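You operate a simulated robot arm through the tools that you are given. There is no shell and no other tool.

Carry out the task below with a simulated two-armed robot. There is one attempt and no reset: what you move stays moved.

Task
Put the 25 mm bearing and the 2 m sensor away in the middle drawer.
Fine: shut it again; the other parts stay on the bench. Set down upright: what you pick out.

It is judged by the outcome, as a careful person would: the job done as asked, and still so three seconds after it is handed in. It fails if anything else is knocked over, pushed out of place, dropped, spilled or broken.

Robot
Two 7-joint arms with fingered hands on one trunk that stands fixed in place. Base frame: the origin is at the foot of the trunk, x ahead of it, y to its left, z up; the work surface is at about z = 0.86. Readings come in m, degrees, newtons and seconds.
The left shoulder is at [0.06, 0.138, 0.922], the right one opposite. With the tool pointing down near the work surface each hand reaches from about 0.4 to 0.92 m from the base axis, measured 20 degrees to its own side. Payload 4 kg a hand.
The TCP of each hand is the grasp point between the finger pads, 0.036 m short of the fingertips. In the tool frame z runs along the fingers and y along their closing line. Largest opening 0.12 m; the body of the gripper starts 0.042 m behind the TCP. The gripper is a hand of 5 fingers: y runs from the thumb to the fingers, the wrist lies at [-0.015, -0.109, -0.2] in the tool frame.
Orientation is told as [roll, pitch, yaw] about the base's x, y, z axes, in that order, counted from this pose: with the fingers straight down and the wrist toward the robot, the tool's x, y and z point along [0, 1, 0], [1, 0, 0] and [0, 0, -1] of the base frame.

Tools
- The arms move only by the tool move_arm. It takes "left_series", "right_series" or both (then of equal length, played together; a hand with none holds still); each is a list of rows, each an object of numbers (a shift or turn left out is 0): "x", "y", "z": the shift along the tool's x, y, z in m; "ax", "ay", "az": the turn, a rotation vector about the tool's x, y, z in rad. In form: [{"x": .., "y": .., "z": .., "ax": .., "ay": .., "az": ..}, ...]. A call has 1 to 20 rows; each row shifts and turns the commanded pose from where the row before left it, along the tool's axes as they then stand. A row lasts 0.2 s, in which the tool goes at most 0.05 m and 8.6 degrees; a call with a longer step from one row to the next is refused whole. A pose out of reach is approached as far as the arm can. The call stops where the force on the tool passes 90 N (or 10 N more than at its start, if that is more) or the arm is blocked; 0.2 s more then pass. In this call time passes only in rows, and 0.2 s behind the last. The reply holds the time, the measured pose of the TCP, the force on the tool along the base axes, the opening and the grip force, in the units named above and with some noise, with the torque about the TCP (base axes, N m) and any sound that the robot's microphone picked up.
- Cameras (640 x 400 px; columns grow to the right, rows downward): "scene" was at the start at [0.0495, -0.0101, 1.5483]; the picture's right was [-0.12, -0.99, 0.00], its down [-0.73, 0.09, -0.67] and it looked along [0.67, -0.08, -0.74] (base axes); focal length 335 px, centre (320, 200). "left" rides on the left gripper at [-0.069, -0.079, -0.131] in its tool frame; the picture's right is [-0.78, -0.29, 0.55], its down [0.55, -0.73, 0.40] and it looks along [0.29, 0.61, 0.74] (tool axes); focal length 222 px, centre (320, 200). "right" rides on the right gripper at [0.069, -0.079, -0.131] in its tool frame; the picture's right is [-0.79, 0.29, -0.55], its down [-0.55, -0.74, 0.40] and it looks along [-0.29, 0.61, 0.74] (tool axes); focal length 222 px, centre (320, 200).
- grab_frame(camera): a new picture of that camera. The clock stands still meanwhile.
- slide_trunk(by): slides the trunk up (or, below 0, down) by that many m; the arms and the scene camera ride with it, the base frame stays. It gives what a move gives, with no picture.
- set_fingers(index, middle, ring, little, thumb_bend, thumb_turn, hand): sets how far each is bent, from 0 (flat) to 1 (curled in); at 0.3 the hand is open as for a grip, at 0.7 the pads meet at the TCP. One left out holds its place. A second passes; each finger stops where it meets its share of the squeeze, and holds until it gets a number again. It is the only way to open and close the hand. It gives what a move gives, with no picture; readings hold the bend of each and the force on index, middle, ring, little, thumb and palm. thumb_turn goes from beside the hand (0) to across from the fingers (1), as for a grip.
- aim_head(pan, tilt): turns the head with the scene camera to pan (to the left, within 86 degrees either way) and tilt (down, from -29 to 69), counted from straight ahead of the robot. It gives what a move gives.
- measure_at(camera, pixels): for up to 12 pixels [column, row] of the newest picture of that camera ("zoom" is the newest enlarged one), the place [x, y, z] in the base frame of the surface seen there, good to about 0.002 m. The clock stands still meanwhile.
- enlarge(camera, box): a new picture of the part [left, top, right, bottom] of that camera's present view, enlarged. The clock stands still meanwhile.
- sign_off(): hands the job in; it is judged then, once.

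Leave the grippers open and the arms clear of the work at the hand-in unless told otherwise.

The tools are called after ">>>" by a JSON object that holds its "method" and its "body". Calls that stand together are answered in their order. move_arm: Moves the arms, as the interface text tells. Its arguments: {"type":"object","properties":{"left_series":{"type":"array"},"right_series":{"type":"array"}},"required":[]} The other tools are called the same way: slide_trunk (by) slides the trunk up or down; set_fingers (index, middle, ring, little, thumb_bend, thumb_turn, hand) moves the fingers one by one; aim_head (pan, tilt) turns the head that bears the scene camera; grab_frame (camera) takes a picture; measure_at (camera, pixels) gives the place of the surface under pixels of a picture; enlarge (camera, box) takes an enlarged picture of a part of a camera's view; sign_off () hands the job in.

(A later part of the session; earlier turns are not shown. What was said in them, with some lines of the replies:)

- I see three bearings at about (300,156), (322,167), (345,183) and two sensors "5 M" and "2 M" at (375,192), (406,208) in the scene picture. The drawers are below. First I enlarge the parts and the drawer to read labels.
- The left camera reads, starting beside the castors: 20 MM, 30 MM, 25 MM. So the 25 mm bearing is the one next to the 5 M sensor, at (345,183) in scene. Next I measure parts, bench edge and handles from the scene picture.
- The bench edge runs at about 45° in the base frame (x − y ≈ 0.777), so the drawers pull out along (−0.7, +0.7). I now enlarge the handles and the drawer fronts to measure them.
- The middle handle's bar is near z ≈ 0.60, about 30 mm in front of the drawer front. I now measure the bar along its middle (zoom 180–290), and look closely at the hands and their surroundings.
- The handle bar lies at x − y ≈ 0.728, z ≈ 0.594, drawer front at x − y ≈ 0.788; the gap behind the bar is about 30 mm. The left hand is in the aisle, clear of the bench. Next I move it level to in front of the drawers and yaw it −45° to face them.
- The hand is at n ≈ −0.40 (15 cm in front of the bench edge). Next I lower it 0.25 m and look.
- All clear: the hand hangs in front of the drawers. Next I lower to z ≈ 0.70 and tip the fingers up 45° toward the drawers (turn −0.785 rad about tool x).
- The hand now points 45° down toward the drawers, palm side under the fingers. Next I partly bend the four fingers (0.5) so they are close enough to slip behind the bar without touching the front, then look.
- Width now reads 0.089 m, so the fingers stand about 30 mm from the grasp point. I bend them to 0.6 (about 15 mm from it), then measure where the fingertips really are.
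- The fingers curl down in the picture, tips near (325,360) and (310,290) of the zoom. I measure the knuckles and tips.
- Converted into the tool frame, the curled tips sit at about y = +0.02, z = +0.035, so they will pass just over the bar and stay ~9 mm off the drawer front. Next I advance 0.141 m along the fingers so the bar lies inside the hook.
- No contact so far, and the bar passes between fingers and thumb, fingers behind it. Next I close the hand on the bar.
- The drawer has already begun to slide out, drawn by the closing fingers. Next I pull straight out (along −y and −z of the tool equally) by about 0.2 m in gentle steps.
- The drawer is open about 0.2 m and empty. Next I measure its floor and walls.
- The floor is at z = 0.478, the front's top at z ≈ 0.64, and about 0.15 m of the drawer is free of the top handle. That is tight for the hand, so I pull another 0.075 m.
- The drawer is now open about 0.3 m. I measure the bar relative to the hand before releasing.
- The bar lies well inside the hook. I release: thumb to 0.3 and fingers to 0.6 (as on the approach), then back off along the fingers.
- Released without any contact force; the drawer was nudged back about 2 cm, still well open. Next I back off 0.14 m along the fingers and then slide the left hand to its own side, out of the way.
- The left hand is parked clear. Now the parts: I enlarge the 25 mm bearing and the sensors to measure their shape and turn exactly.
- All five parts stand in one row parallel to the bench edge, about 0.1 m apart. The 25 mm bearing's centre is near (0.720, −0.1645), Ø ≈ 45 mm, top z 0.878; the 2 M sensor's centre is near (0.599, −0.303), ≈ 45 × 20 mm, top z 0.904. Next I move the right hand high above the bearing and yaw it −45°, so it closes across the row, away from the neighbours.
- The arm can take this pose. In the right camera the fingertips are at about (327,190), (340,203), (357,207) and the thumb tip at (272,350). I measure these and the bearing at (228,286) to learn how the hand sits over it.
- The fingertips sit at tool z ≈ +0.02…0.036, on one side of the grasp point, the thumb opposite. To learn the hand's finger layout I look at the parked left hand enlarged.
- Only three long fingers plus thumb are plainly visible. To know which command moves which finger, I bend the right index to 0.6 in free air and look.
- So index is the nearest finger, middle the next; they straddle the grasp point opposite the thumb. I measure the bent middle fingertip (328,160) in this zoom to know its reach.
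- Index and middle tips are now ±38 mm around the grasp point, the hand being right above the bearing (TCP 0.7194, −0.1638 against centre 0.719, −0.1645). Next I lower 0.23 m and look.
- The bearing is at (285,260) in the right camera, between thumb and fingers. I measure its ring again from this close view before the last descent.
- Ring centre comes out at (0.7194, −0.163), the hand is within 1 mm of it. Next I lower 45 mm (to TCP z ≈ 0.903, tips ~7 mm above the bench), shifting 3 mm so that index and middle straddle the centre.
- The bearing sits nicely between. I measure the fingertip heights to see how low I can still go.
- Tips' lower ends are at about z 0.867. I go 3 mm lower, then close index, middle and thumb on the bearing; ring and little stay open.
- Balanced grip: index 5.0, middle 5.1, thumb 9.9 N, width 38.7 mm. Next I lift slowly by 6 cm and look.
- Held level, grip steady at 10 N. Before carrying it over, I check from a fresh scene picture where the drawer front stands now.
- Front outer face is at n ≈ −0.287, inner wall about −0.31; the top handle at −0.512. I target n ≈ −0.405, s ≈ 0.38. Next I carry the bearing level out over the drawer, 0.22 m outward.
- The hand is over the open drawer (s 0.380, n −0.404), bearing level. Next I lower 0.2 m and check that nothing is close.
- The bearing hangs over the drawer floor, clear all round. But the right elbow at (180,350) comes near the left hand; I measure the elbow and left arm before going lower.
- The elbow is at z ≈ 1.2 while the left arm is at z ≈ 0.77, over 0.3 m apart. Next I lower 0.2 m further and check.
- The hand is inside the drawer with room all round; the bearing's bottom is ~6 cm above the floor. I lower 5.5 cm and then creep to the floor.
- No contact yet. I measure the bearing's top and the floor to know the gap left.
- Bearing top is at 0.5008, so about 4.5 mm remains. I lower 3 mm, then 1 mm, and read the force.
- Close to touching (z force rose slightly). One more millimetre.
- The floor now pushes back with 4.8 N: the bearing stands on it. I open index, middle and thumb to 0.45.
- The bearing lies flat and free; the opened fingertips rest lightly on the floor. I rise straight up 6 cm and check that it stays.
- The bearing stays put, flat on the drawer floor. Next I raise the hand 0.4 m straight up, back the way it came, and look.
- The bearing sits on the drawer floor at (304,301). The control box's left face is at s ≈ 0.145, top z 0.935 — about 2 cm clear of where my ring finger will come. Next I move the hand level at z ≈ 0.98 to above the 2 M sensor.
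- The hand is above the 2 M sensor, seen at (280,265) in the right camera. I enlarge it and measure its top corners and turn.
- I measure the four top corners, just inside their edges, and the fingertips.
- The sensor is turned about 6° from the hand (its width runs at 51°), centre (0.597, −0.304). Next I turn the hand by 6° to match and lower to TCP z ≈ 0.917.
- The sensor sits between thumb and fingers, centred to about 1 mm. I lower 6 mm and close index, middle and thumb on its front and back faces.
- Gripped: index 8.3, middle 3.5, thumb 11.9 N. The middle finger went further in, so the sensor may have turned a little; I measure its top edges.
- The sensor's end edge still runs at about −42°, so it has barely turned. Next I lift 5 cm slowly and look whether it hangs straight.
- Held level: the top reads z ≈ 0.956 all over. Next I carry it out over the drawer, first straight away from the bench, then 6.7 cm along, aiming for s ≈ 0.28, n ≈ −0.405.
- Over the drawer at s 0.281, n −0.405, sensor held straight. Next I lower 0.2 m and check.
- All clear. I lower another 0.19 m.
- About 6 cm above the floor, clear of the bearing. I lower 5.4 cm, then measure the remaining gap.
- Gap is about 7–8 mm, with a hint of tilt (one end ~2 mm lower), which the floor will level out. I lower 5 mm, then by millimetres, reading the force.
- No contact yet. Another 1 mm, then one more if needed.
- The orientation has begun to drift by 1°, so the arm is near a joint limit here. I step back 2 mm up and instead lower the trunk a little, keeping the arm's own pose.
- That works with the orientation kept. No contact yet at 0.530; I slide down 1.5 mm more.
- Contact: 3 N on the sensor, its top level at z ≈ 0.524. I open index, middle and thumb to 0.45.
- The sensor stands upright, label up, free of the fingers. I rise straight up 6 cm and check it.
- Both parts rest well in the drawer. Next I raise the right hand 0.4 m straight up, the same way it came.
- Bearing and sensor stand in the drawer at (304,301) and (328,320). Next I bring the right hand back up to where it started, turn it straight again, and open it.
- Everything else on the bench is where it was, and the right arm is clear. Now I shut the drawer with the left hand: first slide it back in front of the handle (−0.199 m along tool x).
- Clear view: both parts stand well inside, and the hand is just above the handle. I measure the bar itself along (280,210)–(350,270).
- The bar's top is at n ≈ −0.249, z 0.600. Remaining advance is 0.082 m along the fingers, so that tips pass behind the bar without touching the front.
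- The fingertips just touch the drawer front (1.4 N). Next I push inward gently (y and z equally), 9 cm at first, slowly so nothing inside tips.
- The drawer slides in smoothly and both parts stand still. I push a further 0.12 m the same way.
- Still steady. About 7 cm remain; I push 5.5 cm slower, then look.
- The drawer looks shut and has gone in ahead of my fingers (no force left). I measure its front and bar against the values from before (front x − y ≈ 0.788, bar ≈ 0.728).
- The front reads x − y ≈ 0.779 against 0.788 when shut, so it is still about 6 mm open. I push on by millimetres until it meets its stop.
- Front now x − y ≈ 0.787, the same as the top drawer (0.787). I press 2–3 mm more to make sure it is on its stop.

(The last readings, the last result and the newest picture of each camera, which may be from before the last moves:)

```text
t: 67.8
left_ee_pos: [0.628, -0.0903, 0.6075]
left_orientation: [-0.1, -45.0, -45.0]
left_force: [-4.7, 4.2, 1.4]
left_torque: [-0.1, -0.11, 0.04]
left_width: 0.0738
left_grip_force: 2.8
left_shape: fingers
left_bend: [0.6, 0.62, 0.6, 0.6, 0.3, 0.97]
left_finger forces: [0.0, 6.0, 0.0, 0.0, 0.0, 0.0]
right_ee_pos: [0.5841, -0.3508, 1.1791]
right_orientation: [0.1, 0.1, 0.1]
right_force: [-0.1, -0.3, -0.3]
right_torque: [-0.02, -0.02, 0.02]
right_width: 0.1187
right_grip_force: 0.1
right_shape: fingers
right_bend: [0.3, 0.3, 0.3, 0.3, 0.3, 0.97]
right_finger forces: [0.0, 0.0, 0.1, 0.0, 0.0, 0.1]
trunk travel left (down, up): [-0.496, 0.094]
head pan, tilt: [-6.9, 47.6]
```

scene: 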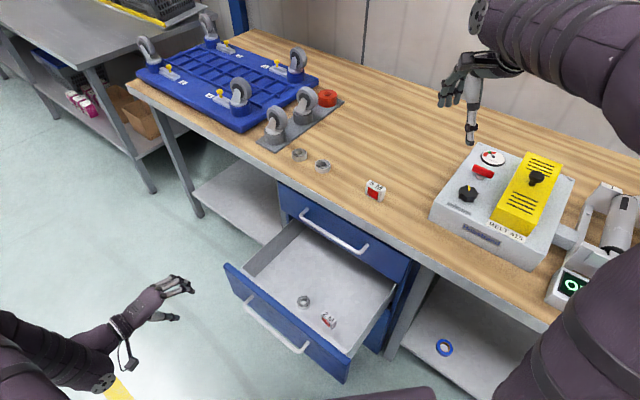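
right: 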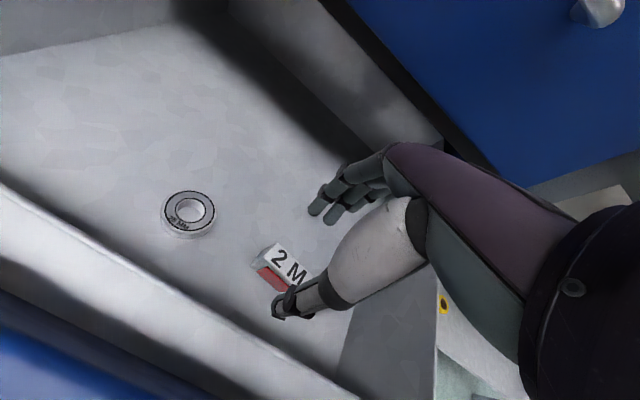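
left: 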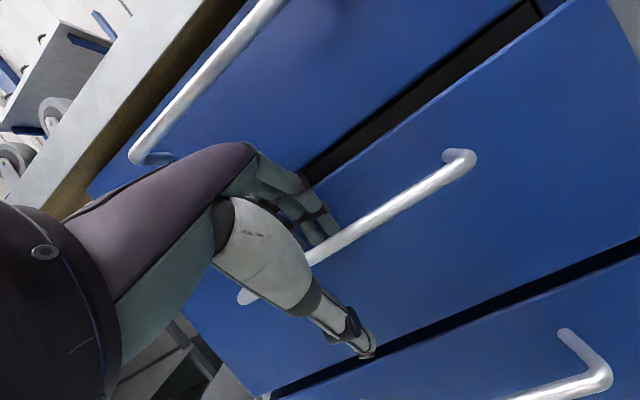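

6 N of push-back: the drawer is shut on its stop. I back the hand out along its fingers, the way that was free before, and watch that the drawer stays.

>>> {"method": "move_arm", "body": {"left_series": [{"z": -0.01}, {"z": -0.02}, {"z": -0.03}, {"z": -0.04}, {"z": -0.04}, {"z": -0.04}]}}

>>> {"method": "enlarge", "body": {"camera": "scene", "box": [270, 220, 430, 320]}}

>>> {"method": "measure_at", "body": {"camera": "zoom", "pixels": [[300, 175], [400, 300], [450, 260], [430, 290], [450, 330], [470, 190], [430, 165], [400, 230], [290, 218]]}}

```text
t: 69.2
left_ee_pos: [0.5393, -0.0016, 0.7342]
left_orientation: [0.0, -45.1, -45.1]
left_force: [-0.6, 0.8, 0.2]
left_torque: [-0.03, 0.0, 0.0]
left_width: 0.0741
left_grip_force: 0.0
left_shape: fingers
left_bend: [0.6, 0.6, 0.6, 0.6, 0.3, 0.97]
left_finger forces: [0.0, 0.1, 0.1, 0.0, 0.0, 0.1]
right_ee_pos: [0.5843, -0.3512, 1.1794]
right_orientation: [0.2, 0.1, -0.1]
right_force: [0.0, 0.2, 0.6]
right_torque: [-0.02, -0.03, -0.06]
right_width: 0.1189
right_grip_force: 0.1
right_shape: fingers
right_bend: [0.3, 0.3, 0.3, 0.3, 0.3, 0.97]
right_finger forces: [0.0, 0.0, 0.0, 0.0, 0.0, 0.0]
trunk travel left (down, up): [-0.496, 0.094]
head pan, tilt: [-6.9, 47.6]
```

```text
4.00 times, centred on (350, 270) of scene
```

zoom: 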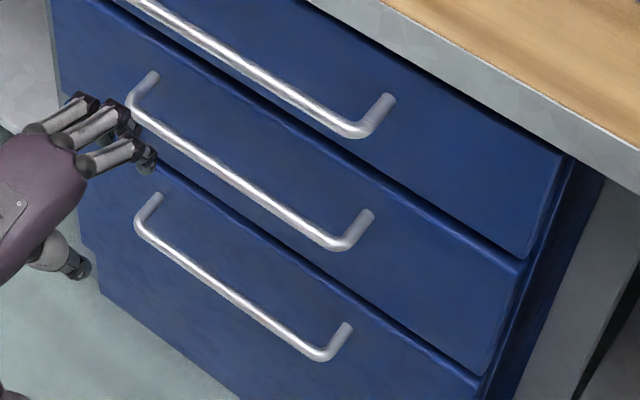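

```text
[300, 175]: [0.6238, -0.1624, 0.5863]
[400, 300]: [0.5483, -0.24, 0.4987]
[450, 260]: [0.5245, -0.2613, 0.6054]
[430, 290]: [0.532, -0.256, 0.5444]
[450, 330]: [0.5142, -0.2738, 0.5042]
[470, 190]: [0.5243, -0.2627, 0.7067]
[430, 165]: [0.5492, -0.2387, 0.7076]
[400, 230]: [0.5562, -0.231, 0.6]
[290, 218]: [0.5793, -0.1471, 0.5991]
```

Drawer flush and staying shut. I move the left hand further out and to its own side, then open it.

>>> {"method": "move_arm", "body": {"left_series": [{"y": -0.0283, "z": -0.0283}, {"y": -0.0283, "z": -0.0283}, {"y": -0.0283, "z": -0.0283}, {"y": -0.0283, "z": -0.0283}, {"x": 0.04}, {"x": 0.04}, {"x": 0.04}, {"x": 0.04}, {"x": 0.04}]}}

>>> {"method": "set_fingers", "body": {"hand": "left", "index": 0.3, "middle": 0.3, "ring": 0.3, "little": 0.3, "thumb_bend": 0.3}}

>>> {"method": "grab_frame", "body": {"camera": "scene"}}

>>> {"method": "enlarge", "body": {"camera": "scene", "box": [250, 130, 450, 330]}}

```text
t: 71.2
left_ee_pos: [0.5675, 0.2544, 0.7328]
left_orientation: [0.0, -45.0, -45.1]
left_force: [0.3, 0.6, 0.4]
left_torque: [-0.01, 0.02, 0.0]
left_width: 0.0739
left_grip_force: 0.1
left_shape: fingers
left_bend: [0.6, 0.6, 0.6, 0.6, 0.3, 0.97]
left_finger forces: [0.0, 0.0, 0.0, 0.0, 0.0, 0.0]
right_ee_pos: [0.5849, -0.3504, 1.1777]
right_orientation: [0.0, 0.1, 0.1]
right_force: [0.8, -0.2, 0.1]
right_torque: [-0.01, 0.01, 0.01]
right_width: 0.1187
right_grip_force: 0.1
right_shape: fingers
right_bend: [0.3, 0.3, 0.3, 0.3, 0.3, 0.97]
right_finger forces: [0.0, 0.0, 0.1, 0.0, 0.1, 0.1]
trunk travel left (down, up): [-0.496, 0.094]
head pan, tilt: [-6.9, 47.6]
```

```text
t: 72.2
left_ee_pos: [0.5676, 0.2539, 0.7329]
left_orientation: [0.1, -45.1, -45.1]
left_force: [0.4, -0.5, 0.7]
left_torque: [0.02, -0.06, -0.01]
left_width: 0.1188
left_grip_force: 0.1
left_shape: fingers
left_bend: [0.3, 0.3, 0.3, 0.3, 0.3, 0.97]
left_finger forces: [0.1, 0.0, 0.1, 0.1, 0.1, 0.0]
right_ee_pos: [0.585, -0.3495, 1.1776]
right_orientation: [0.1, 0.1, 0.1]
right_force: [-0.2, -0.1, 1.0]
right_torque: [-0.02, 0.01, 0.01]
right_width: 0.119
right_grip_force: 0.0
right_shape: fingers
right_bend: [0.3, 0.3, 0.3, 0.3, 0.3, 0.97]
right_finger forces: [0.0, 0.0, 0.1, 0.0, 0.1, 0.0]
trunk travel left (down, up): [-0.496, 0.094]
head pan, tilt: [-6.9, 47.6]
```

```text
taken
```

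scene: 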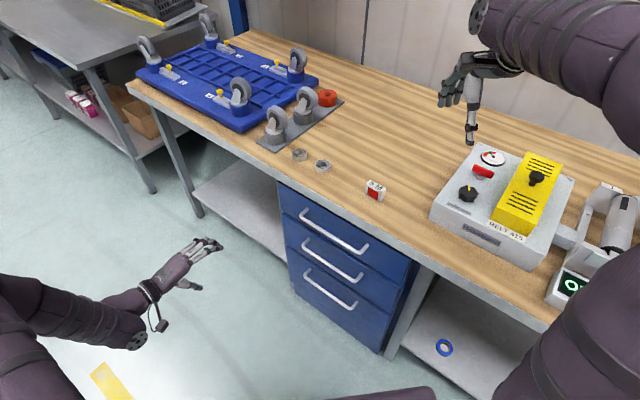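

```text
2.00 times, centred on (350, 230) of scene
```

zoom: 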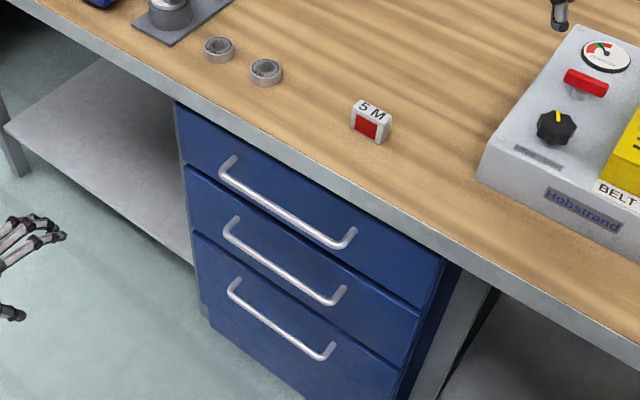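

The middle drawer is shut and flush. The 20 and 30 mm bearings and the 5 M sensor are still in their places on the bench. Both hands are open, and the arms are clear of the work. The bearing lies flat and the sensor was still upright when I last saw them, with the drawer nearly closed. I hand the job in.

>>> {"method": "sign_off", "body": {}}

```text
The job is handed in.
```

The 25 mm bearing and the 2 m sensor are in the middle drawer, and the drawer is shut flush with the one above it. I set both down upright: the bearing flat, the sensor standing with its label up. Both were still in place when I last saw them, just before the drawer closed.

The 20 mm and 30 mm bearings and the 5 m sensor are still in their places on the bench, and nothing else was disturbed. Both hands are open and the arms are clear of the work. The job has been handed in, but no verdict came back.
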